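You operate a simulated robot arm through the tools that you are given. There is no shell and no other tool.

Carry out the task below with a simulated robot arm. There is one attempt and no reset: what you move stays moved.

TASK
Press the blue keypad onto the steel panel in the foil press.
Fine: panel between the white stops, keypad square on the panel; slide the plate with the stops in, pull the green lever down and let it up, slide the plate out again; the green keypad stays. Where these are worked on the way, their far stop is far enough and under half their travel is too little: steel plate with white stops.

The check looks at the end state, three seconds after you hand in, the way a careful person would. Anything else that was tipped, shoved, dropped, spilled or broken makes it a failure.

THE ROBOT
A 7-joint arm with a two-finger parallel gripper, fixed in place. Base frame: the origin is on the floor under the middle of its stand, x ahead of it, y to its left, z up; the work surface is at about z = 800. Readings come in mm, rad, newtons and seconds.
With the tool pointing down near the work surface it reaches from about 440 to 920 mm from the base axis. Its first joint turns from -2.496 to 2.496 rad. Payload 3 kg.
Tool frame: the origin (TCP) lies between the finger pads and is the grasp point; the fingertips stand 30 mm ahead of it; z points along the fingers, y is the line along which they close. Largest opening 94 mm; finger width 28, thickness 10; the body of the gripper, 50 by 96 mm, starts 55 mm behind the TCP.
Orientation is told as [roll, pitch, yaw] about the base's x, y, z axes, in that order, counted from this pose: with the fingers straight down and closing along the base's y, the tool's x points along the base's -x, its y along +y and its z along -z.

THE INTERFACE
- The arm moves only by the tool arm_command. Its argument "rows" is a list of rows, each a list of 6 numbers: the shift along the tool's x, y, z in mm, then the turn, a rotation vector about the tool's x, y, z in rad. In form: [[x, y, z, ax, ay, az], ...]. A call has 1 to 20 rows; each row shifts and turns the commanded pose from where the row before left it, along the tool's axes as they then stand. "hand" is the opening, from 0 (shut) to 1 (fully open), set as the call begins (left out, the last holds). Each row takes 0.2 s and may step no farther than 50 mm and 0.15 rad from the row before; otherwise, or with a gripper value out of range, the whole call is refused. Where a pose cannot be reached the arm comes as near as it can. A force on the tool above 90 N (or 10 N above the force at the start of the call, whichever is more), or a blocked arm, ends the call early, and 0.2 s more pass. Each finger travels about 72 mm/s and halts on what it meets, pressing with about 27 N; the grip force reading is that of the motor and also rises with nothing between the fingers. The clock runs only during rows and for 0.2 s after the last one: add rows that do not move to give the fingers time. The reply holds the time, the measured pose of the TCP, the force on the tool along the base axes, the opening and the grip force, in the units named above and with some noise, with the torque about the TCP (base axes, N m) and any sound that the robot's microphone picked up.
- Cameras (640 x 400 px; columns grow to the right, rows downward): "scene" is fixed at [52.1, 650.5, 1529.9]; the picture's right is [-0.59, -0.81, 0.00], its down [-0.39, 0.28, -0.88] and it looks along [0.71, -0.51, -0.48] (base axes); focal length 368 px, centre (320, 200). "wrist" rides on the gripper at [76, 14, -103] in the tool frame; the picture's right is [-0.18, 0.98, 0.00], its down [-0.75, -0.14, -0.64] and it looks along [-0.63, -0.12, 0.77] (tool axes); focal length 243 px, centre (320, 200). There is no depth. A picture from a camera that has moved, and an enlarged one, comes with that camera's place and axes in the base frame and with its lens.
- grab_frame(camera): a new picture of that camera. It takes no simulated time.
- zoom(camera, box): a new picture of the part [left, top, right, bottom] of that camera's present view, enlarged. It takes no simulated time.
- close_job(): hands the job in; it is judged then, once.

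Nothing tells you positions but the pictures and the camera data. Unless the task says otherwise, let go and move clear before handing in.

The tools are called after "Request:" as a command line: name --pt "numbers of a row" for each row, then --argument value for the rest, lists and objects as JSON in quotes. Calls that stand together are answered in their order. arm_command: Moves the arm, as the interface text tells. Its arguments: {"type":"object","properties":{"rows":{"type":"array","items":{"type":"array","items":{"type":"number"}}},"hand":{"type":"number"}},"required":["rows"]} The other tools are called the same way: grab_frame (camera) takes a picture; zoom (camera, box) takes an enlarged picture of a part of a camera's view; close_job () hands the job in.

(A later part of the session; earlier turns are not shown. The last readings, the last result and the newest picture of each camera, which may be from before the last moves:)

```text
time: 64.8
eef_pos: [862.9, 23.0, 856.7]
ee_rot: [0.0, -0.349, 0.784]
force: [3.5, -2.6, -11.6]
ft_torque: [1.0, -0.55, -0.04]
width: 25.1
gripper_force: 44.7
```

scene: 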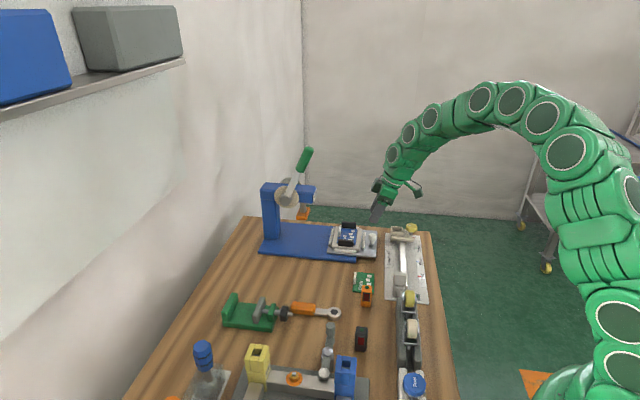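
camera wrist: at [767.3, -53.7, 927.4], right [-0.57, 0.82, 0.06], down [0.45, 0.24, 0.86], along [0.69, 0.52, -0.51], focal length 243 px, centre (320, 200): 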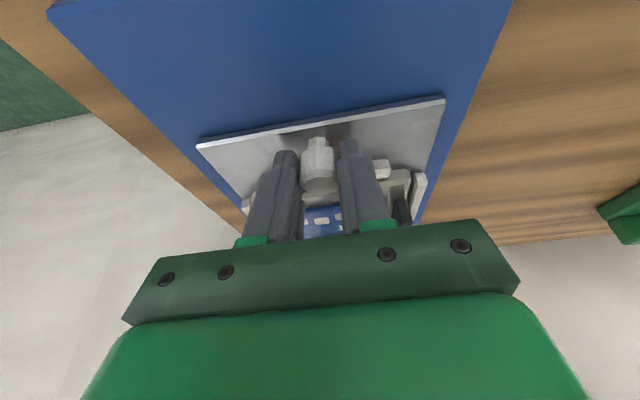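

Request:
arm_command --pt "0 0 0 0 0 0" --pt "0 0 0 0 0 0" --pt "0 0 -10 0 0 0" --pt "0 0 -25 0 0 0" --pt "0 0 -35 0 0 0" --pt "0 0 -40 0 0 0" --pt "0 0 -40 0 0 0" --pt "0 0 0 0 0 0" --hand 0.5

Request:
grab_frame --camera "wrist"

Request:
grab_frame --camera "scene"

Request:
zoom --camera "scene" --box '[256, 140, 352, 260]'

```text
time: 66.6
eef_pos: [824.9, -14.6, 1001.2]
ee_rot: [0.0, -0.349, 0.784]
force: [0.3, 0.0, -0.3]
ft_torque: [-0.05, 0.05, -0.02]
width: 47.1
gripper_force: 0.1
```

```text
taken
camera wrist: at [739.7, -79.1, 1069.3], right [-0.57, 0.82, 0.06], down [0.45, 0.25, 0.86], along [0.69, 0.52, -0.5], focal length 243 px, centre (320, 200)
```

wrist: 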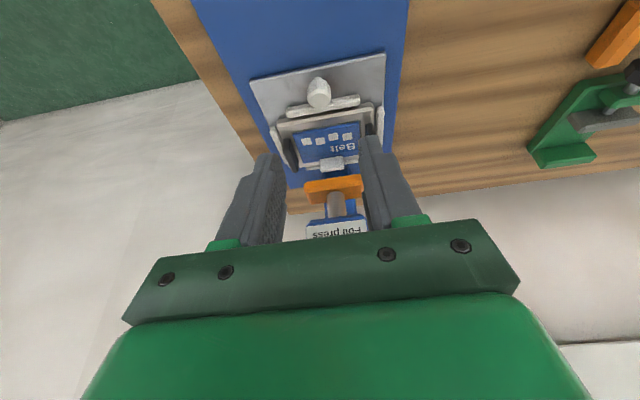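

```text
taken
```

scene: 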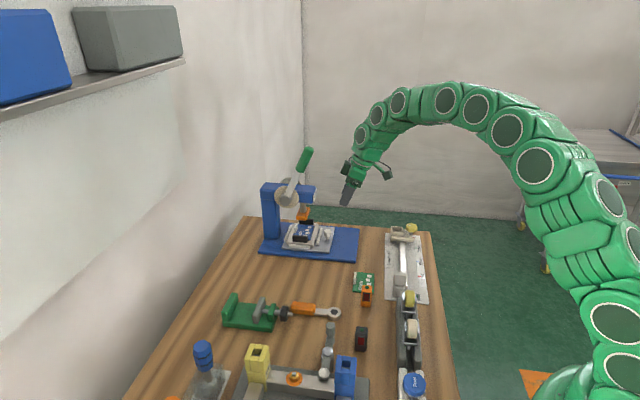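

```text
3.33 times, centred on (304, 200) of scene
camera zoom: at [52.1, 650.5, 1529.9], right [-0.59, -0.81, 0.0], down [-0.39, 0.28, -0.88], along [0.71, -0.51, -0.48], focal length 1225 px, centre (373, 200)
```

zoom: 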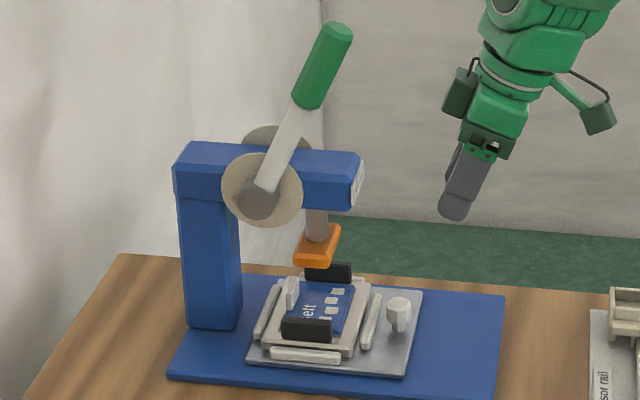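

The plate is fully in with the panel and keypad undisturbed beneath the orange head. Next the lever: I'll rise and look at it from above to fix its exact position.

Request:
arm_command --pt "-13.7 0 -37.6 0 0 0" --pt "-16.4 0 -45.1 0 0 0" --pt "-16.4 0 -45.1 0 0 0" --pt "-16.4 0 -45.1 0 0 0" --pt "-16.4 0 -45.1 0 0 0" --pt "-20 20 7.3 0 0 0" --pt "-20 20 7.3 0 0 0" --pt "0 0 0 0 0 0" --pt "0 0 0 0 0 0" --hand 0.6

Request:
grab_frame --camera "wrist"

Request:
zoom --camera "scene" --box '[256, 60, 416, 220]'

```text
time: 68.6
eef_pos: [829.5, 45.0, 1232.9]
ee_rot: [0.0, -0.35, 0.783]
force: [0.2, -0.8, 0.2]
ft_torque: [0.0, 0.02, 0.0]
width: 56.5
gripper_force: 0.0
```

```text
taken
camera wrist: at [745.0, -19.2, 1301.2], right [-0.57, 0.82, 0.06], down [0.45, 0.25, 0.86], along [0.69, 0.52, -0.51], focal length 243 px, centre (320, 200)
```

wrist: 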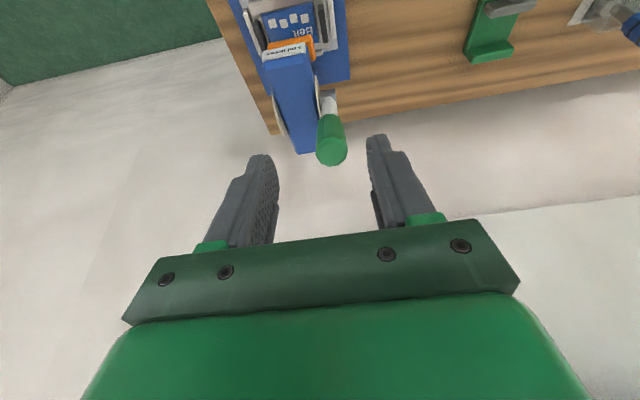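

```text
2.50 times, centred on (336, 140) of scene
camera zoom: at [52.1, 650.5, 1529.9], right [-0.59, -0.81, 0.0], down [-0.39, 0.28, -0.88], along [0.71, -0.51, -0.48], focal length 919 px, centre (280, 350)
```

zoom: 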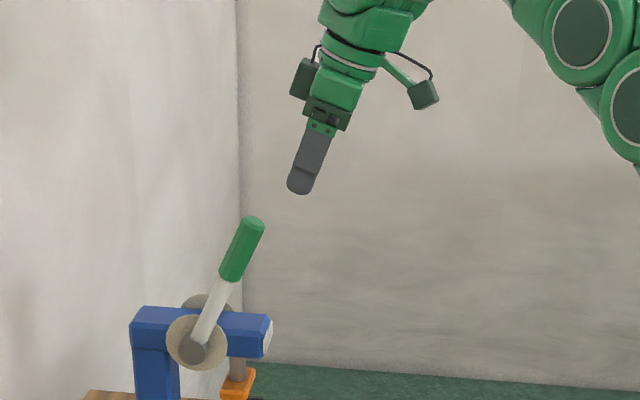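

The lever is visible nearly end-on between the fingers. Zooming for precise position.

Request:
zoom --camera "wrist" --box '[240, 60, 400, 180]'

Request:
zoom --camera "scene" --box '[280, 140, 344, 220]'

```text
3.33 times, centred on (320, 120) of wrist
camera zoom: at [745.0, -19.2, 1301.2], right [-0.57, 0.82, 0.06], down [0.45, 0.25, 0.86], along [0.69, 0.52, -0.51], focal length 809 px, centre (320, 467)
```

zoom: 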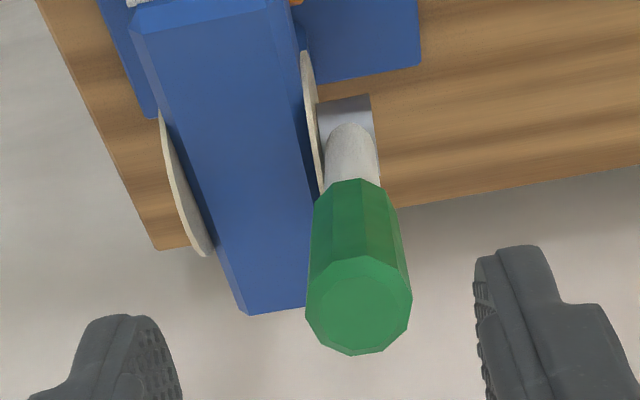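

```text
5.00 times, centred on (312, 180) of scene
camera zoom: at [52.1, 650.5, 1529.9], right [-0.59, -0.81, 0.0], down [-0.39, 0.28, -0.88], along [0.71, -0.51, -0.48], focal length 1838 px, centre (360, 300)
```

zoom: 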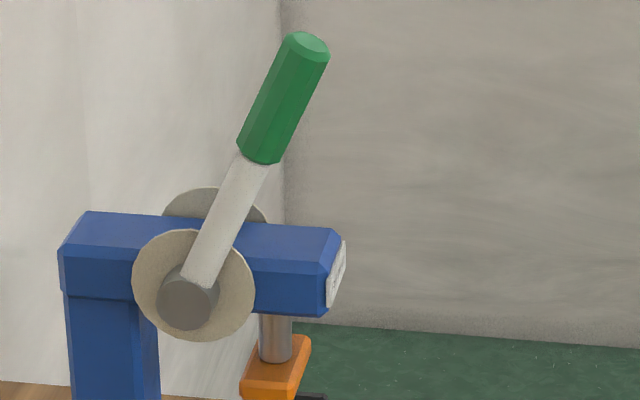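

Lever located: end at s≈684.5, p≈549.7, z≈1152; pivot at s≈759.5, z≈983; handle about 28 mm thick, leaning 24°. Moving in line above the handle end.

Request:
arm_command --pt "-18.15 2.5 26.7 0 0 0" --pt "-18.15 2.5 26.7 0 0 0" --pt "0 0 0 0 0 0" --pt "0 0 0 0 0 0"

Request:
grab_frame --camera "wrist"

Request:
zoom --camera "scene" --box '[256, 80, 376, 220]'

```text
time: 69.6
eef_pos: [863.5, 85.8, 1192.6]
ee_rot: [0.0, -0.348, 0.783]
force: [-0.1, -0.5, 0.2]
ft_torque: [0.02, 0.01, -0.01]
width: 56.5
gripper_force: 0.0
```

```text
taken
camera wrist: at [779.3, 20.6, 1261.8], right [-0.57, 0.82, 0.06], down [0.45, 0.25, 0.86], along [0.69, 0.52, -0.5], focal length 243 px, centre (320, 200)
```

wrist: 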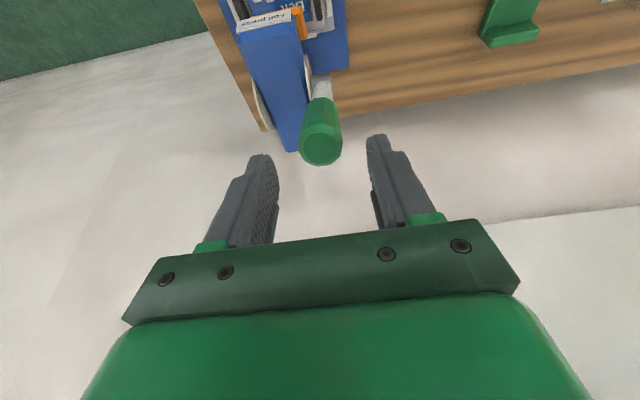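

```text
2.86 times, centred on (316, 150) of scene
camera zoom: at [52.1, 650.5, 1529.9], right [-0.59, -0.81, 0.0], down [-0.39, 0.28, -0.88], along [0.71, -0.51, -0.48], focal length 1050 px, centre (331, 343)
```

zoom: 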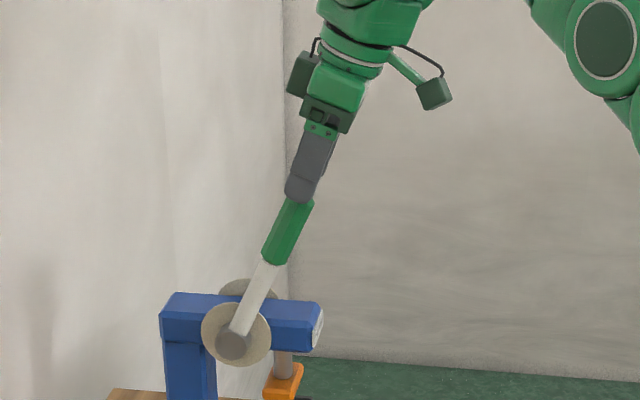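

The gripper is in line with the handle. Advancing 75 mm so the fingers straddle it.

Request:
arm_command --pt "0 0 25 0 0 0" --pt "0 0 25 0 0 0" --pt "0 0 25 0 0 0" --pt "0 0 0 0 0 0"

Request:
grab_frame --camera "wrist"

Request:
zoom --camera "scene" --box '[256, 80, 376, 220]'

```text
time: 70.6
eef_pos: [881.2, 102.1, 1122.8]
ee_rot: [-0.001, -0.349, 0.784]
force: [-0.3, 0.3, -0.3]
ft_torque: [0.03, 0.01, 0.0]
width: 56.4
gripper_force: 0.1
```

```text
taken
camera wrist: at [795.9, 37.2, 1192.4], right [-0.57, 0.82, 0.06], down [0.45, 0.25, 0.86], along [0.69, 0.52, -0.5], focal length 243 px, centre (320, 200)
```

wrist: 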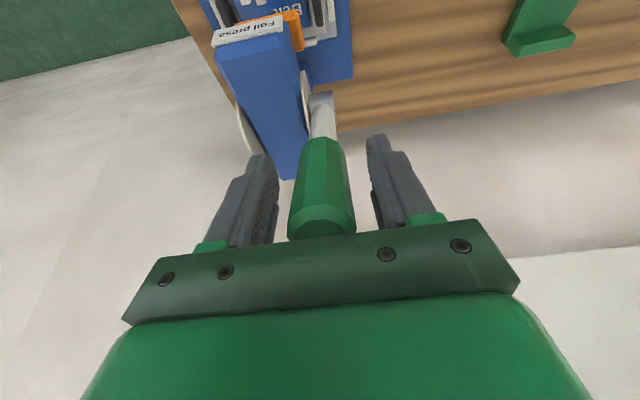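

```text
2.86 times, centred on (316, 150) of scene
camera zoom: at [52.1, 650.5, 1529.9], right [-0.59, -0.81, 0.0], down [-0.39, 0.28, -0.88], along [0.71, -0.51, -0.48], focal length 1050 px, centre (331, 343)
```

zoom: 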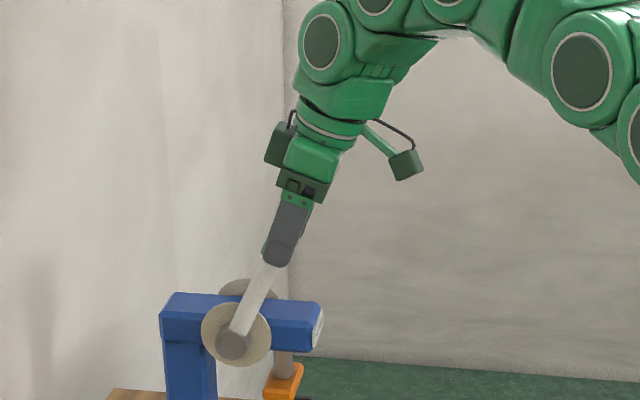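

The handle is centred between the fingers. Gripping it and starting to pull along its arc.

Request:
arm_command --pt "0 0 0 0 0 0" --pt "0 0 0 0 0 0" --pt "0 0 0 0 0 0" --hand 0

Request:
arm_command --pt "6.8 0 0.8 0 0 0" --pt "6.8 0 0.95 0 0 0" --pt "6.75 0 1.4 0 0 0" --pt "6.75 0 1.55 0 0 0" --pt "0 0 0 0 0 0"

Request:
zoom --camera "scene" --box '[256, 80, 376, 220]'

```text
time: 71.4
eef_pos: [879.8, 102.0, 1123.3]
ee_rot: [-0.001, -0.35, 0.785]
force: [-10.5, 4.4, -0.8]
ft_torque: [-0.2, 0.03, -0.02]
width: 26.7
gripper_force: 45.0
```

```text
time: 72.6
eef_pos: [863.1, 85.7, 1108.2]
ee_rot: [-0.001, -0.35, 0.783]
force: [-1.1, 2.0, 15.8]
ft_torque: [1.1, -0.9, 0.15]
width: 28.6
gripper_force: 44.7
```

```text
2.86 times, centred on (316, 150) of scene
camera zoom: at [52.1, 650.5, 1529.9], right [-0.59, -0.81, 0.0], down [-0.39, 0.28, -0.88], along [0.71, -0.51, -0.48], focal length 1050 px, centre (331, 343)
```

zoom: 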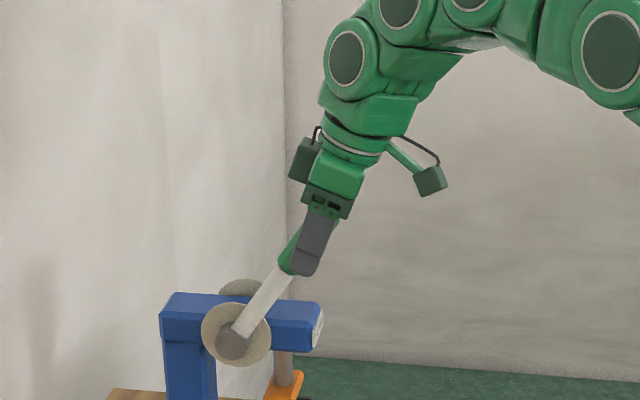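

The lever follows. I'll zoom to see how well the handle sits in the grip.

Request:
zoom --camera "scene" --box '[280, 140, 344, 220]'

Request:
zoom --camera "wrist" --box '[220, 100, 420, 250]'

```text
5.00 times, centred on (312, 180) of scene
camera zoom: at [52.1, 650.5, 1529.9], right [-0.59, -0.81, 0.0], down [-0.39, 0.28, -0.88], along [0.71, -0.51, -0.48], focal length 1838 px, centre (360, 300)
```

zoom: 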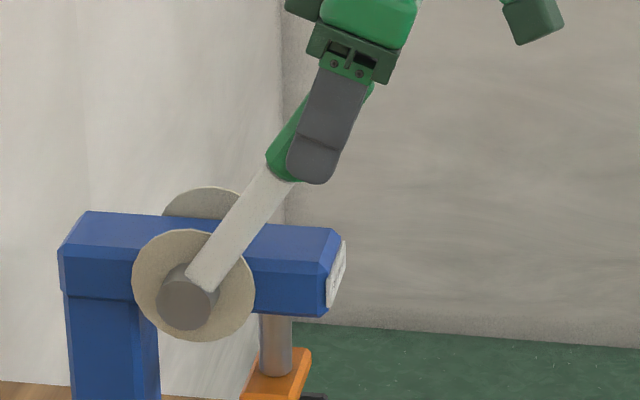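

```text
2.67 times, centred on (320, 175) of wrist
camera zoom: at [778.3, 20.8, 1177.9], right [-0.57, 0.82, 0.06], down [0.45, 0.25, 0.86], along [0.69, 0.52, -0.5], focal length 647 px, centre (320, 267)
```

zoom: 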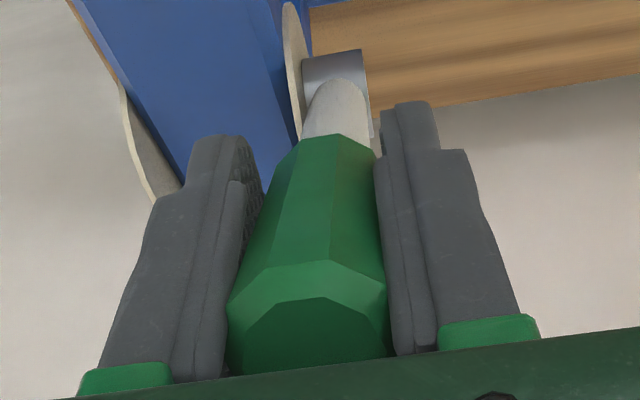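

The lever is at about 36° and well held. Continuing the arc toward 65°.

Request:
arm_command --pt "6.05 0 1.8 0 0 0" --pt "6.05 0 1.9 0 0 0" --pt "6.16 0 2.6 0 0 0" --pt "6.16 0 2.6 0 0 0" --pt "5.95 0 3.05 0 0 0" --pt "5.95 0 3.05 0 0 0" --pt "5.64 0 3.64 0 0 0" --pt "5.64 0 3.64 0 0 0" --pt "5.31 0 4.05 0 0 0" --pt "5.31 0 4.05 0 0 0" --pt "4.94 0 4.51 0 0 0" --pt "4.94 0 4.51 0 0 0" --pt "0 0 0 0 0 0"

Request:
zoom --camera "scene" --box '[256, 130, 376, 260]'

Request:
grab_frame --camera "wrist"

```text
time: 75.4
eef_pos: [829.3, 50.1, 1047.9]
ee_rot: [0.001, -0.347, 0.783]
force: [17.4, -14.4, 5.9]
ft_torque: [0.98, -0.08, 0.14]
width: 30.6
gripper_force: 45.1
```

```text
3.08 times, centred on (316, 195) of scene
camera zoom: at [52.1, 650.5, 1529.9], right [-0.59, -0.81, 0.0], down [-0.39, 0.28, -0.88], along [0.71, -0.51, -0.48], focal length 1131 px, centre (332, 215)
```

zoom: 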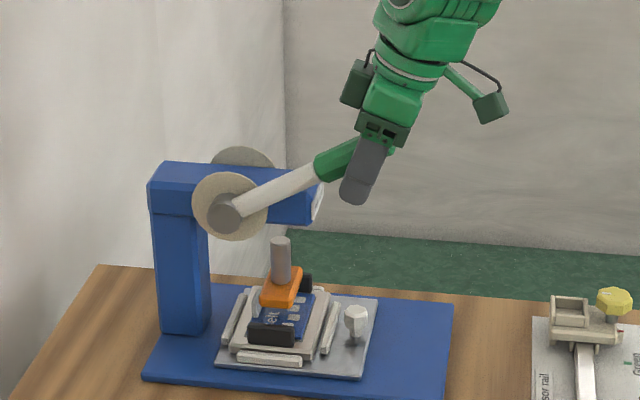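

```text
taken
camera wrist: at [743.2, -14.3, 1117.7], right [-0.57, 0.82, 0.06], down [0.45, 0.24, 0.86], along [0.69, 0.52, -0.51], focal length 243 px, centre (320, 200)
```

wrist: 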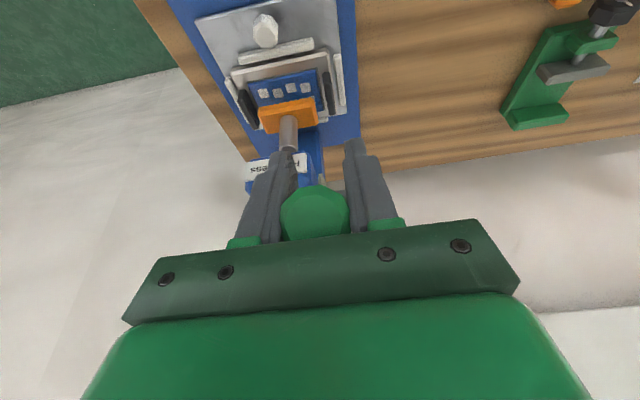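

The orange head is nearly on the keypad now. Zooming to check before the last part of the pull.

Request:
zoom --camera "scene" --box '[300, 195, 360, 255]'

Request:
zoom --camera "wrist" --box '[220, 60, 380, 180]'

```text
6.67 times, centred on (330, 225) of scene
camera zoom: at [52.1, 650.5, 1529.9], right [-0.59, -0.81, 0.0], down [-0.39, 0.28, -0.88], along [0.71, -0.51, -0.48], focal length 2450 px, centre (253, 33)
```

zoom: 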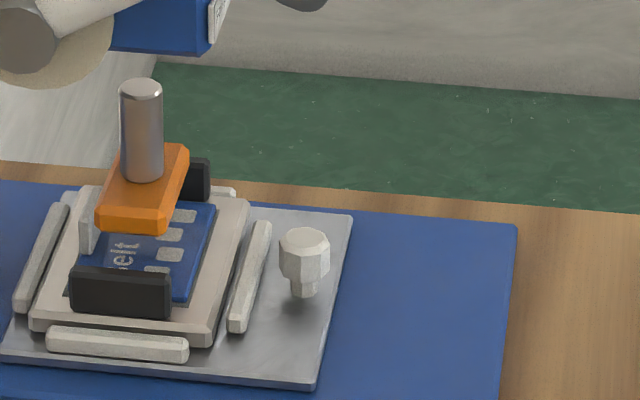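

```text
3.33 times, centred on (300, 120) of wrist
camera zoom: at [743.2, -14.3, 1117.7], right [-0.57, 0.82, 0.06], down [0.45, 0.24, 0.86], along [0.69, 0.52, -0.51], focal length 809 px, centre (387, 467)
```

zoom: 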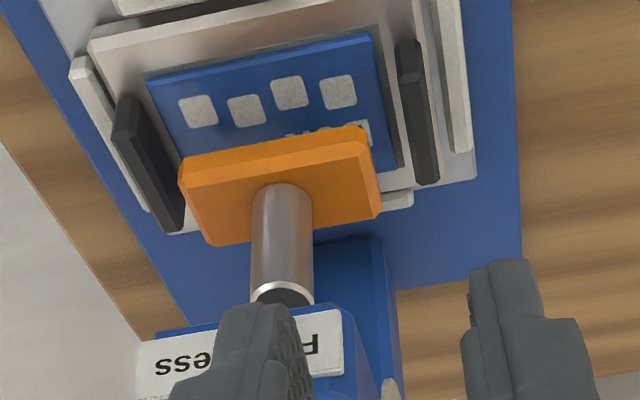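

Everything is still square. Continuing the pull slowly from 65° to 80°.

Request:
arm_command --pt "4.8 0 5 0 0 0" --pt "4.8 0 5 0 0 0" --pt "4.05 0 5.28 0 0 0" --pt "4.05 0 5.28 0 0 0" --pt "3.6 0 5.6 0 0 0" --pt "3.6 0 5.6 0 0 0" --pt "0 0 0 0 0 0"

Request:
zoom --camera "scene" --box '[256, 130, 376, 260]'

Request:
zoom --camera "wrist" --box '[220, 60, 420, 240]'

```text
time: 77.0
eef_pos: [818.5, 41.2, 1010.1]
ee_rot: [0.002, -0.349, 0.783]
force: [-2.1, -21.3, 12.5]
ft_torque: [1.08, -0.47, 0.09]
width: 31.3
gripper_force: 45.1
```

```text
3.08 times, centred on (316, 195) of scene
camera zoom: at [52.1, 650.5, 1529.9], right [-0.59, -0.81, 0.0], down [-0.39, 0.28, -0.88], along [0.71, -0.51, -0.48], focal length 1131 px, centre (332, 215)
```

zoom: 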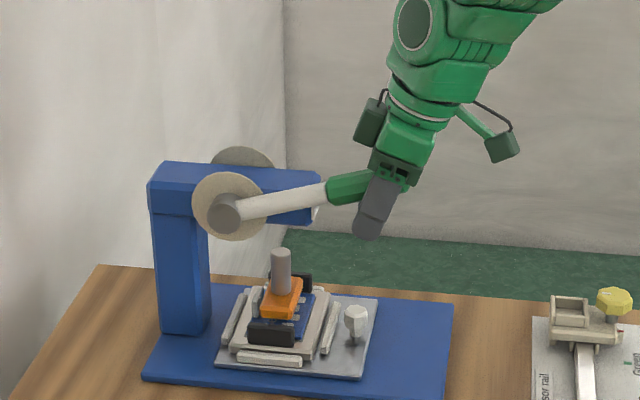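

```text
2.22 times, centred on (320, 150) of wrist
camera zoom: at [734.2, -23.4, 1079.4], right [-0.57, 0.82, 0.06], down [0.45, 0.24, 0.86], along [0.69, 0.52, -0.51], focal length 539 px, centre (320, 311)
```

zoom: 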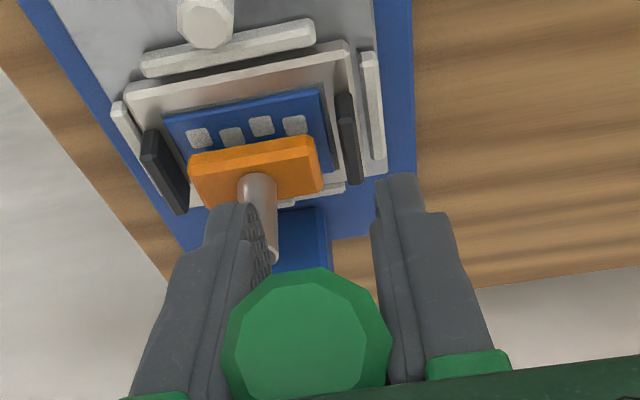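

The lever is at about 76° with the head almost on the keypad; the handle has slid slightly up the fingers toward the palm. Continuing the pull in small steps.

Request:
arm_command --pt "3.05 0 5.9 0 0 0" --pt "3.05 0 5.9 0 0 0" --pt "2.55 0 6.1 0 0 0" --pt "2.55 0 6.1 0 0 0" --pt "0 0 0 0 0 0"

Request:
zoom --camera "scene" --box '[256, 130, 376, 260]'

Request:
zoom --camera "wrist" --box '[220, 60, 420, 240]'

```text
time: 78.2
eef_pos: [816.2, 40.7, 985.1]
ee_rot: [-0.002, -0.349, 0.784]
force: [10.3, -25.6, 11.3]
ft_torque: [1.45, -0.56, 0.32]
width: 31.2
gripper_force: 45.2
```

```text
3.08 times, centred on (316, 195) of scene
camera zoom: at [52.1, 650.5, 1529.9], right [-0.59, -0.81, 0.0], down [-0.39, 0.28, -0.88], along [0.71, -0.51, -0.48], focal length 1131 px, centre (332, 215)
```

zoom: 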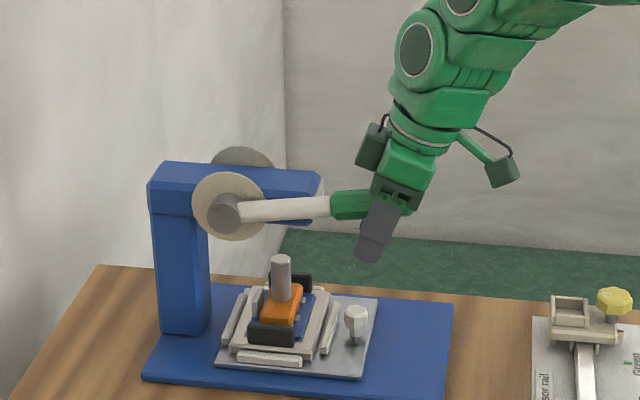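

```text
2.22 times, centred on (320, 150) of wrist
camera zoom: at [732.7, -24.7, 1054.0], right [-0.57, 0.82, 0.06], down [0.44, 0.24, 0.86], along [0.69, 0.52, -0.5], focal length 539 px, centre (320, 311)
```

zoom: 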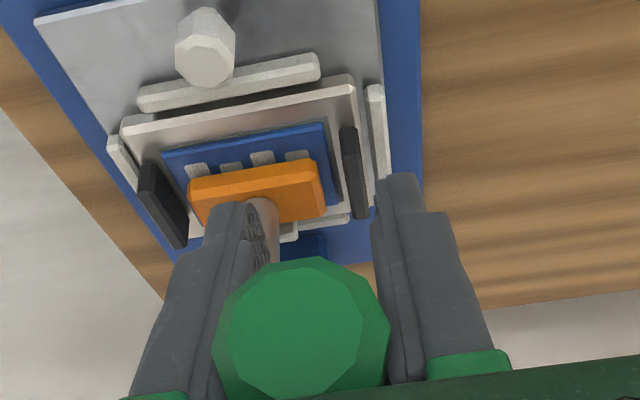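

Request:
zoom --camera "scene" --box '[300, 195, 360, 255]'

```text
6.67 times, centred on (330, 225) of scene
camera zoom: at [52.1, 650.5, 1529.9], right [-0.59, -0.81, 0.0], down [-0.39, 0.28, -0.88], along [0.71, -0.51, -0.48], focal length 2450 px, centre (253, 33)
```

zoom: 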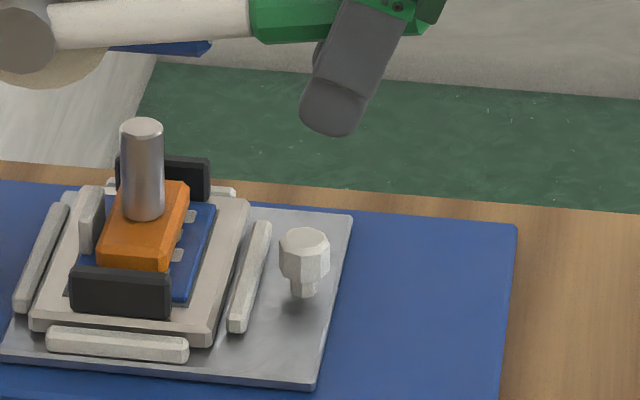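

The head is about 6 mm above the keypad. Continuing straight down; the handle will settle against the palm if it slides further.

Request:
arm_command --pt "2.05 0 5.64 0 0 0" --pt "2.05 0 5.64 0 0 0" --pt "2.05 0 5.64 0 0 0" --pt "0 0 0 0 0 0"

Request:
zoom --camera "scene" --box '[280, 170, 360, 250]'

Request:
zoom --camera "wrist" --box '[220, 60, 420, 240]'

```text
time: 79.2
eef_pos: [818.1, 40.3, 966.9]
ee_rot: [-0.004, -0.353, 0.783]
force: [23.8, -28.6, 35.9]
ft_torque: [0.51, 0.73, 0.54]
width: 31.4
gripper_force: 44.5
```

```text
5.00 times, centred on (320, 210) of scene
camera zoom: at [52.1, 650.5, 1529.9], right [-0.59, -0.81, 0.0], down [-0.39, 0.28, -0.88], along [0.71, -0.51, -0.48], focal length 1838 px, centre (320, 150)
```

zoom: 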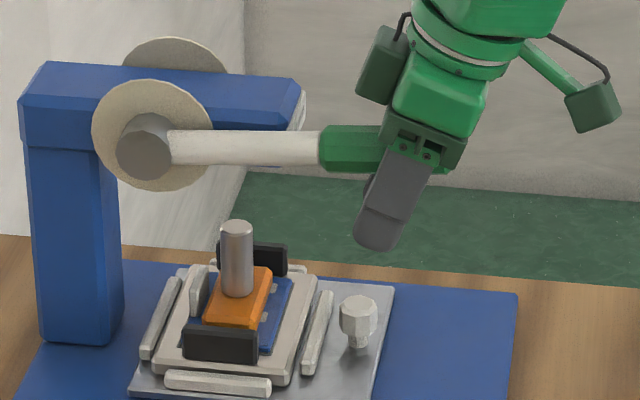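

```text
2.22 times, centred on (320, 150) of wrist
camera zoom: at [732.9, -24.3, 1036.4], right [-0.57, 0.82, 0.06], down [0.44, 0.24, 0.86], along [0.69, 0.52, -0.5], focal length 539 px, centre (320, 311)
```

zoom: 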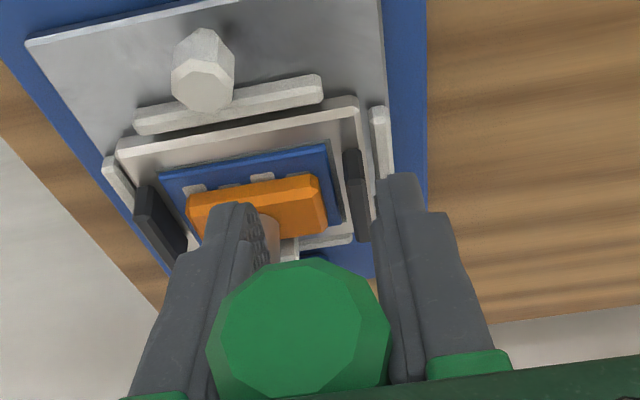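

Force is rising to about 36 N as the head meets the keypad. I'll ease the side load slightly and press a little further to make a full stroke.

Request:
arm_command --pt "1.4 -1.0 3.76 0 0 0" --pt "1.4 0 3.76 0 0 0" --pt "0 0 0 0 0 0"

Request:
zoom --camera "scene" --box '[280, 170, 360, 250]'

Request:
grab_frame --camera "wrist"

```text
time: 79.8
eef_pos: [819.0, 40.4, 966.1]
ee_rot: [-0.007, -0.358, 0.785]
force: [-36.5, -4.0, 39.4]
ft_torque: [-0.49, -0.51, 0.0]
width: 31.3
gripper_force: 45.0
stopped in row 3: the force on the tool passed its limit at 94 N (the readings are from after the stop); the commanded pose is now the measured one
```

```text
5.00 times, centred on (320, 210) of scene
camera zoom: at [52.1, 650.5, 1529.9], right [-0.59, -0.81, 0.0], down [-0.39, 0.28, -0.88], along [0.71, -0.51, -0.48], focal length 1838 px, centre (320, 150)
```

zoom: 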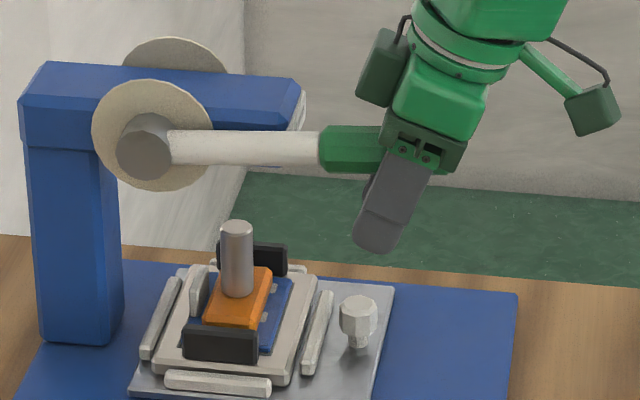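

```text
taken
camera wrist: at [733.0, -24.3, 1034.1], right [-0.57, 0.82, 0.06], down [0.44, 0.24, 0.87], along [0.69, 0.52, -0.5], focal length 243 px, centre (320, 200)
```

wrist: 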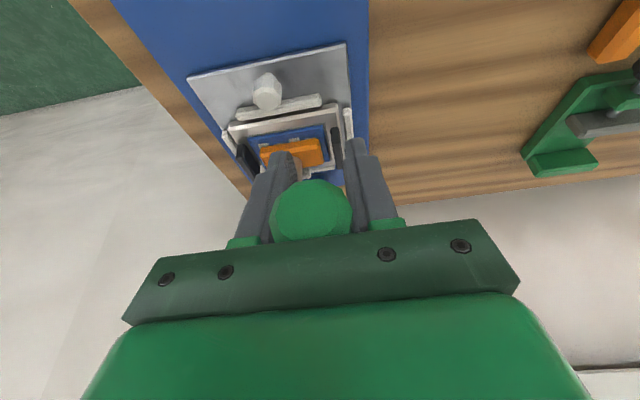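

The lever has reached its end stop (force limit tripped, no further travel) with the head pressed on the keypad. Now letting it up gently along the reverse arc.

Request:
arm_command --pt "-3.4 0 -7.28 0 0 0" --pt "-3.4 0 -7.28 0 0 0" --pt "-4.1 0 -6.86 0 0 0" --pt "-4.1 0 -6.86 0 0 0" --pt "-4.8 0 -6.4 0 0 0" --pt "-4.8 0 -6.4 0 0 0" --pt "0 0 0 0 0 0"

Request:
zoom --camera "scene" --box '[256, 130, 376, 260]'

Request:
zoom --camera "wrist" --box '[220, 60, 420, 240]'

```text
time: 81.5
eef_pos: [825.0, 47.1, 1009.7]
ee_rot: [-0.004, -0.354, 0.785]
force: [-8.2, -0.9, -4.4]
ft_torque: [-0.66, 0.75, 0.21]
width: 31.1
gripper_force: 44.8
```

```text
3.08 times, centred on (316, 195) of scene
camera zoom: at [52.1, 650.5, 1529.9], right [-0.59, -0.81, 0.0], down [-0.39, 0.28, -0.88], along [0.71, -0.51, -0.48], focal length 1131 px, centre (332, 215)
```

zoom: 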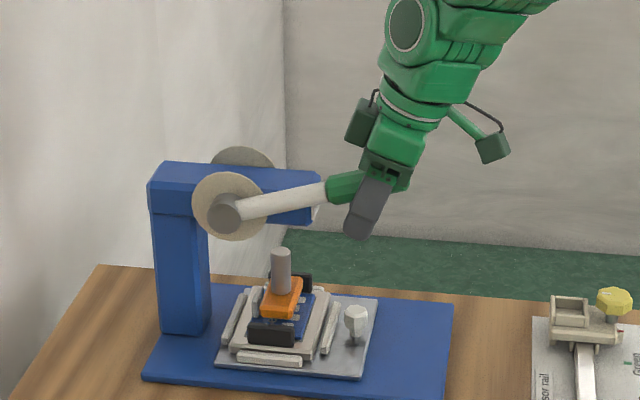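

```text
2.22 times, centred on (320, 150) of wrist
camera zoom: at [739.9, -17.5, 1078.1], right [-0.57, 0.82, 0.06], down [0.44, 0.24, 0.86], along [0.69, 0.52, -0.5], focal length 539 px, centre (320, 311)
```

zoom: 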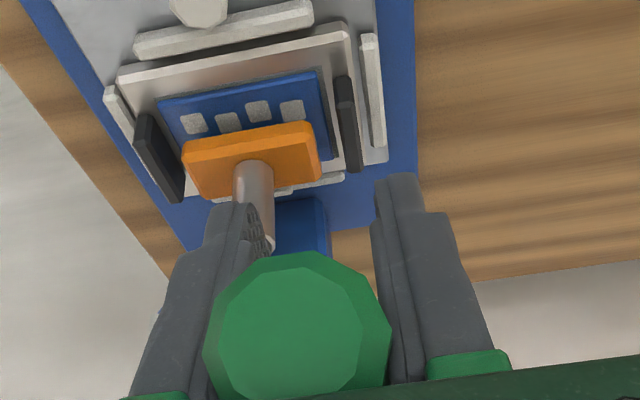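

The lever and head are rising with the gripper. Continuing up the arc to the start position.

Request:
arm_command --pt "-5.5 0 -5.88 0 0 0" --pt "-5.5 0 -5.88 0 0 0" --pt "-6.06 0 -5.25 0 0 0" --pt "-6.06 0 -5.25 0 0 0" --pt "-6.5 0 -4.6 0 0 0" --pt "-6.5 0 -4.6 0 0 0" --pt "-7.0 0 -3.9 0 0 0" --pt "-7.0 0 -3.9 0 0 0" --pt "-7.4 0 -3.1 0 0 0" --pt "-7.4 0 -3.1 0 0 0" --pt "-7.6 0 -2.34 0 0 0" --pt "-7.6 0 -2.34 0 0 0" --pt "0 0 0 0 0 0"

Request:
zoom --camera "scene" --box '[256, 100, 376, 230]'

Request:
zoom --camera "wrist" --box '[220, 60, 420, 240]'

```text
time: 84.2
eef_pos: [866.4, 87.7, 1086.6]
ee_rot: [-0.003, -0.356, 0.783]
force: [-26.5, -25.9, 34.6]
ft_torque: [-0.61, 0.65, 0.02]
width: 30.6
gripper_force: 45.4
```

```text
3.08 times, centred on (316, 165) of scene
camera zoom: at [52.1, 650.5, 1529.9], right [-0.59, -0.81, 0.0], down [-0.39, 0.28, -0.88], along [0.71, -0.51, -0.48], focal length 1131 px, centre (332, 308)
```

zoom: 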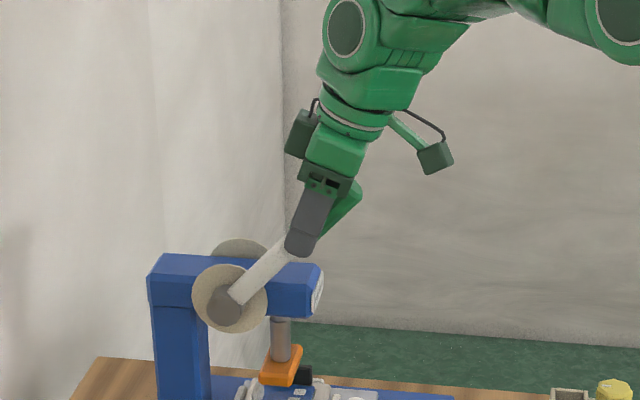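

```text
2.22 times, centred on (320, 150) of wrist
camera zoom: at [779.5, 22.7, 1155.0], right [-0.57, 0.82, 0.06], down [0.44, 0.24, 0.87], along [0.69, 0.52, -0.5], focal length 539 px, centre (320, 311)
```

zoom: 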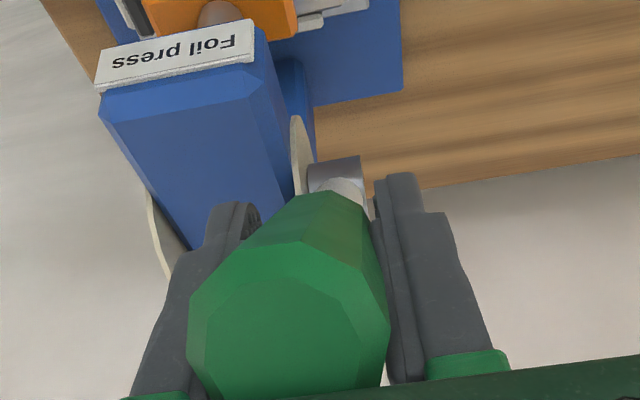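

The handle's end is now touching the palm (axial load), so I'll slide the grip outward along the handle by 20 mm before finishing the upward swing.

Request:
arm_command --pt "3.3 0 -9.5 0 0 0" --pt "3.3 0 -9.5 0 0 0" --pt "0 0 0 0 0 0"

Request:
zoom --camera "scene" --box '[256, 100, 376, 230]'

```text
time: 85.0
eef_pos: [857.1, 79.9, 1097.6]
ee_rot: [-0.003, -0.352, 0.786]
force: [29.3, 3.1, -25.0]
ft_torque: [0.16, 0.16, 0.37]
width: 30.7
gripper_force: 45.3
```

```text
3.08 times, centred on (316, 165) of scene
camera zoom: at [52.1, 650.5, 1529.9], right [-0.59, -0.81, 0.0], down [-0.39, 0.28, -0.88], along [0.71, -0.51, -0.48], focal length 1131 px, centre (332, 308)
```

zoom: 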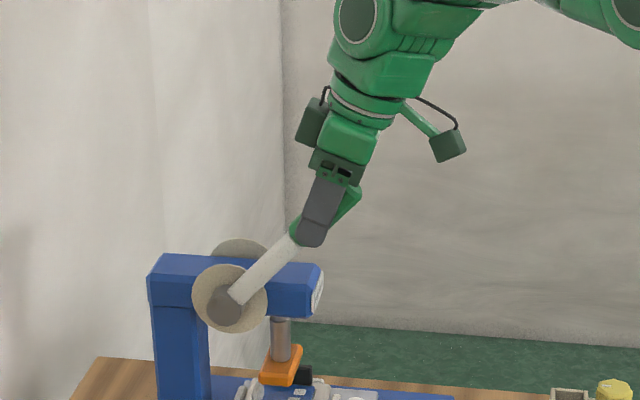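

Request:
arm_command --pt "-7.5 0 -2.33 0 0 0" --pt "-7.5 0 -2.33 0 0 0" --pt "-7.7 0 -1.45 0 0 0" --pt "-7.7 0 -1.45 0 0 0" --pt "-5.2 0 -0.55 0 0 0" --pt "-5.2 0 -0.55 0 0 0" --pt "0 0 0 0 0 0"

Request:
zoom --camera "scene" --box '[256, 100, 376, 230]'

Request:
zoom --camera "wrist" --box '[220, 60, 420, 240]'

```text
time: 86.7
eef_pos: [881.0, 103.1, 1122.5]
ee_rot: [-0.002, -0.356, 0.786]
force: [-12.7, -6.5, 10.7]
ft_torque: [-0.53, 0.93, 0.05]
width: 30.6
gripper_force: 44.9
```

```text
3.08 times, centred on (316, 165) of scene
camera zoom: at [52.1, 650.5, 1529.9], right [-0.59, -0.81, 0.0], down [-0.39, 0.28, -0.88], along [0.71, -0.51, -0.48], focal length 1131 px, centre (332, 308)
```

zoom: 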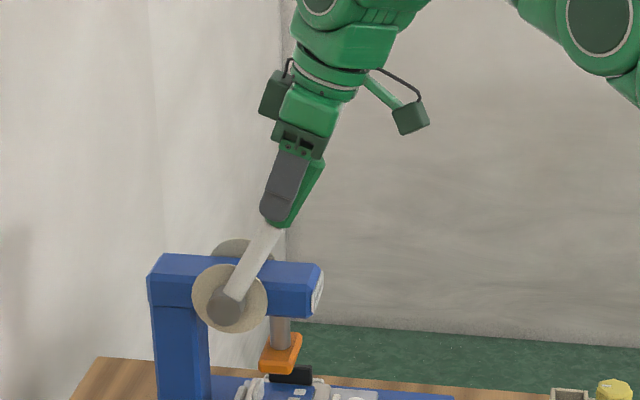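

```text
2.22 times, centred on (320, 150) of wrist
camera zoom: at [796.1, 38.9, 1191.0], right [-0.57, 0.82, 0.06], down [0.44, 0.24, 0.86], along [0.69, 0.52, -0.5], focal length 539 px, centre (320, 311)
```

zoom: 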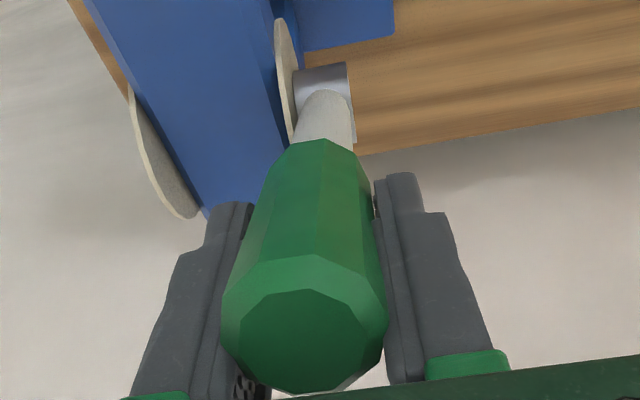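

The lever is back to about 30°, a little short of its start. I'll open the fingers and see whether it returns by itself.

Request:
arm_command --pt "0 0 0 0 0 0" --pt "0 0 0 0 0 0" --pt "0 0 0 0 0 0" --pt "0 0 0 0 0 0" --pt "0 0 0 0 0 0" --hand 0.6

Request:
zoom --camera "scene" --box '[256, 100, 376, 230]'

Request:
zoom --camera "wrist" --box '[220, 60, 420, 240]'

```text
time: 87.8
eef_pos: [881.3, 103.5, 1120.9]
ee_rot: [-0.004, -0.353, 0.784]
force: [0.7, -0.4, -0.9]
ft_torque: [0.0, 0.02, 0.01]
width: 56.3
gripper_force: 0.2
```

```text
3.08 times, centred on (316, 165) of scene
camera zoom: at [52.1, 650.5, 1529.9], right [-0.59, -0.81, 0.0], down [-0.39, 0.28, -0.88], along [0.71, -0.51, -0.48], focal length 1131 px, centre (332, 308)
```

zoom: 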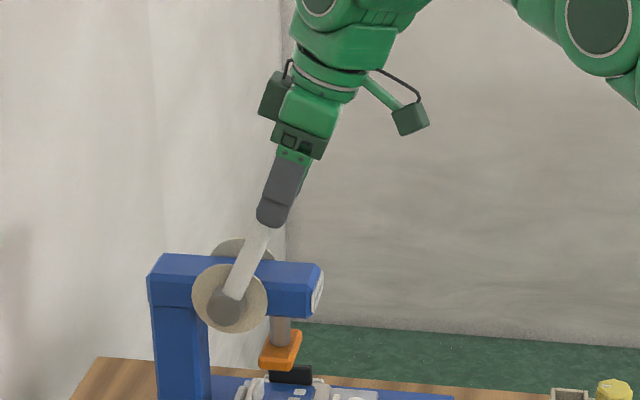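

```text
2.22 times, centred on (320, 150) of wrist
camera zoom: at [796.3, 39.0, 1190.2], right [-0.57, 0.82, 0.06], down [0.44, 0.24, 0.86], along [0.69, 0.52, -0.5], focal length 539 px, centre (320, 311)
```

zoom: 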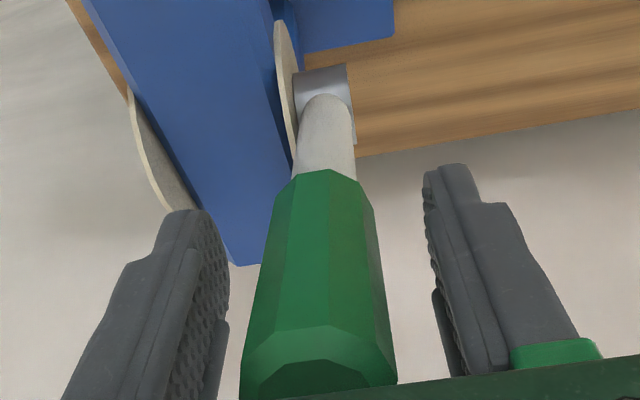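

The lever sprang back up on its own. Backing the gripper off along its axis.

Request:
arm_command --pt "0 0 -20 0 0 0" --pt "0 0 -30 0 0 0" --pt "0 0 -35 0 0 0" --pt "0 0 -35 0 0 0" --pt "30 -15 0 0 0 0" --pt "40 -20 0 0 0 0" --pt "0 0 0 0 0 0"

Request:
zoom --camera "scene" --box '[256, 130, 376, 260]'

Request:
zoom --camera "scene" --box '[300, 195, 360, 255]'

Request:
grab_frame --camera "wrist"

```text
time: 89.5
eef_pos: [829.7, 2.1, 1208.7]
ee_rot: [-0.003, -0.354, 0.785]
force: [-0.2, -0.2, 0.7]
ft_torque: [0.02, -0.03, -0.02]
width: 56.4
gripper_force: 0.1
```

```text
3.08 times, centred on (316, 195) of scene
camera zoom: at [52.1, 650.5, 1529.9], right [-0.59, -0.81, 0.0], down [-0.39, 0.28, -0.88], along [0.71, -0.51, -0.48], focal length 1131 px, centre (332, 215)
```

zoom: 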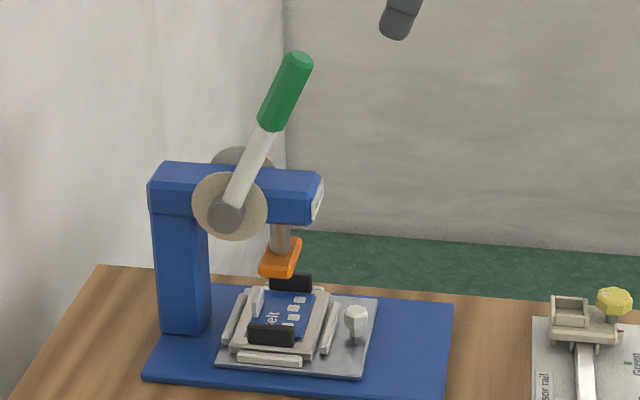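

```text
6.67 times, centred on (330, 225) of scene
camera zoom: at [52.1, 650.5, 1529.9], right [-0.59, -0.81, 0.0], down [-0.39, 0.28, -0.88], along [0.71, -0.51, -0.48], focal length 2450 px, centre (253, 33)
```

zoom: 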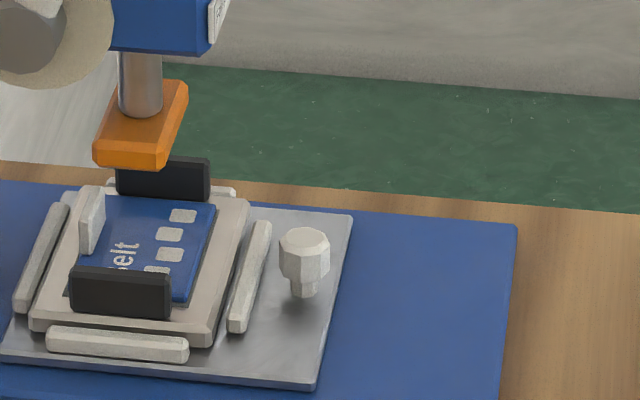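

```text
taken
camera wrist: at [743.8, -62.0, 1277.4], right [-0.57, 0.82, 0.06], down [0.44, 0.24, 0.86], along [0.69, 0.52, -0.5], focal length 243 px, centre (320, 200)
```

wrist: 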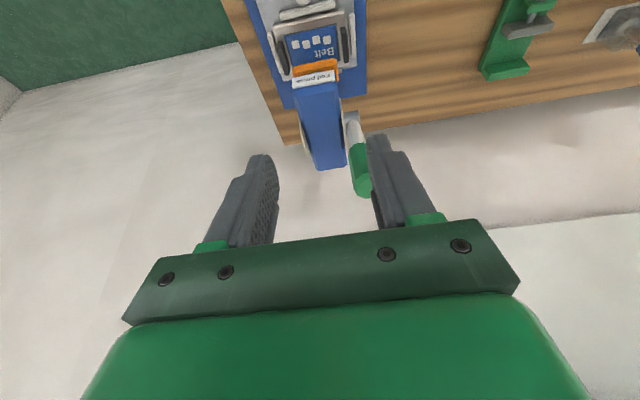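

Lever and head are back up and the keypad is in place on the panel. Now returning to the knob to slide the plate out again.

Request:
arm_command --pt "14.3 -8.4 -5.2 0 0 0" --pt "14.4 0 39 0 0 0" --pt "14.4 0 39 0 0 0" --pt "14.4 0 39 0 0 0" --pt "14.4 0 39 0 0 0" --pt "14.4 0 39 0 0 0" --pt "0 0 0 0 0 0" --pt "0 0 0 0 0 0" --hand 0.5

Request:
grab_frame --camera "wrist"

Request:
zoom --camera "wrist" --box '[220, 60, 420, 210]'

```text
time: 91.2
eef_pos: [825.6, -14.0, 1002.1]
ee_rot: [-0.003, -0.354, 0.786]
force: [-0.9, 0.2, 0.5]
ft_torque: [0.05, 0.0, -0.02]
width: 47.0
gripper_force: 0.0
```

```text
taken
camera wrist: at [739.5, -78.6, 1071.1], right [-0.57, 0.82, 0.06], down [0.44, 0.24, 0.86], along [0.69, 0.52, -0.5], focal length 243 px, centre (320, 200)
```

wrist: 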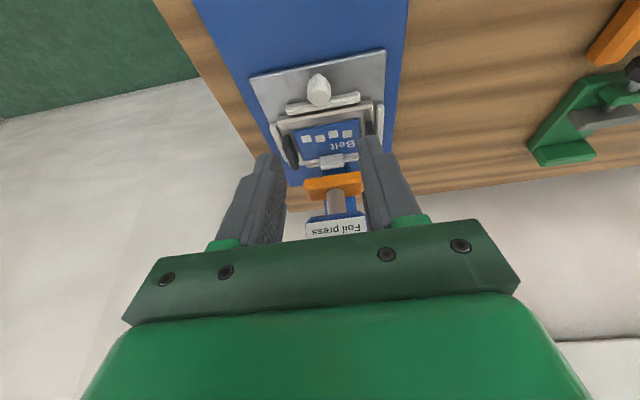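

```text
2.67 times, centred on (320, 135) of wrist
camera zoom: at [739.5, -78.6, 1071.1], right [-0.57, 0.82, 0.06], down [0.44, 0.24, 0.86], along [0.69, 0.52, -0.5], focal length 647 px, centre (320, 373)
```

zoom: 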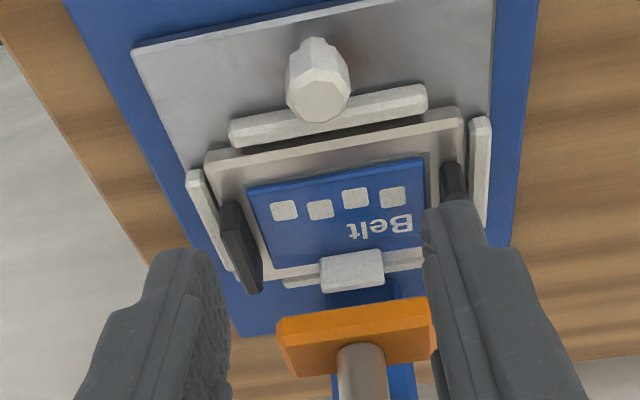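

Same view as before release. Advancing along the tool axis to straddle the knob again.

Request:
arm_command --pt "0 0 35 0 0 0" --pt "0 0 35 0 0 0" --pt "0 0 30 0 0 0" --pt "0 0 20 0 0 0" --pt "0 0 0 0 0 0"

Request:
zoom --camera "wrist" --box '[200, 60, 440, 210]'

Request:
zoom --camera "scene" --box '[280, 170, 376, 260]'

```text
time: 92.5
eef_pos: [857.2, 14.4, 891.8]
ee_rot: [-0.002, -0.356, 0.786]
force: [0.0, -0.3, -0.9]
ft_torque: [0.02, -0.02, -0.03]
width: 46.9
gripper_force: 0.1
```

```text
2.67 times, centred on (320, 135) of wrist
camera zoom: at [771.0, -49.3, 960.3], right [-0.57, 0.82, 0.06], down [0.44, 0.24, 0.86], along [0.69, 0.52, -0.5], focal length 647 px, centre (320, 373)
```

zoom: 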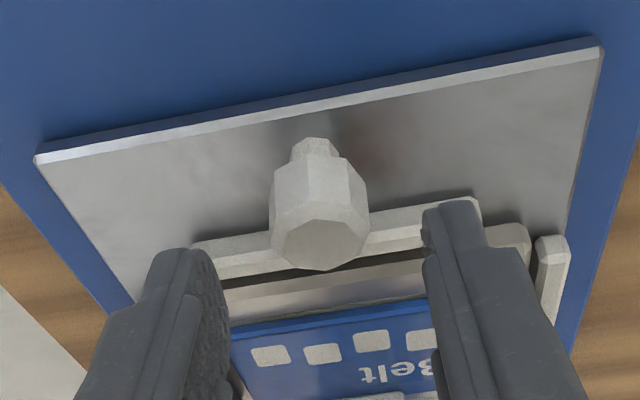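

```text
4.44 times, centred on (328, 215) of scene
camera zoom: at [52.1, 650.5, 1529.9], right [-0.59, -0.81, 0.0], down [-0.39, 0.28, -0.88], along [0.71, -0.51, -0.48], focal length 1634 px, centre (284, 133)
```

zoom: 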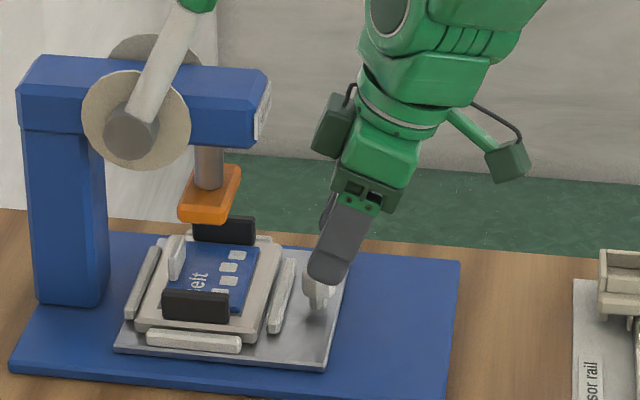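

Request:
arm_command --pt "0.8 0.5 12 0 0 0" --pt "0.8 0.5 12 0 0 0" --pt "0.8 0 11.5 0 0 0" --pt "0 0 0 0 0 0"

Request:
zoom --camera "wrist" --box '[200, 60, 440, 210]'

Request:
zoom --camera "scene" --box '[280, 170, 376, 260]'

```text
time: 93.5
eef_pos: [862.6, 21.9, 855.6]
ee_rot: [-0.003, -0.355, 0.784]
force: [0.7, -0.7, -0.1]
ft_torque: [0.03, 0.03, 0.0]
width: 46.7
gripper_force: 0.0
```

```text
2.67 times, centred on (320, 135) of wrist
camera zoom: at [777.2, -41.6, 924.4], right [-0.57, 0.82, 0.06], down [0.44, 0.24, 0.86], along [0.69, 0.52, -0.5], focal length 647 px, centre (320, 373)
```

zoom: 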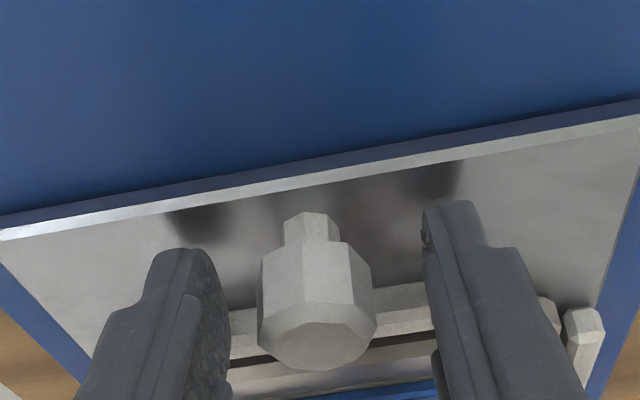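

```text
4.44 times, centred on (328, 215) of scene
camera zoom: at [52.1, 650.5, 1529.9], right [-0.59, -0.81, 0.0], down [-0.39, 0.28, -0.88], along [0.71, -0.51, -0.48], focal length 1634 px, centre (284, 133)
```

zoom: 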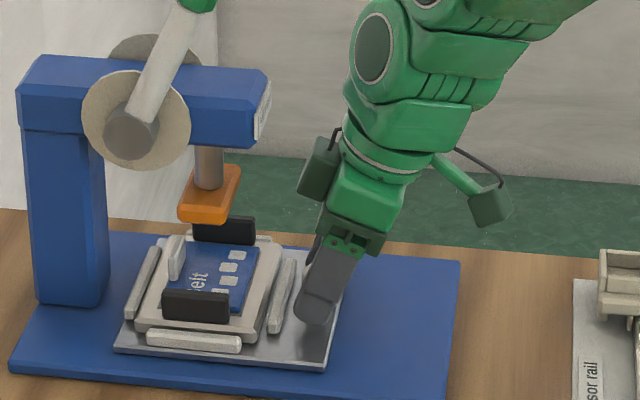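

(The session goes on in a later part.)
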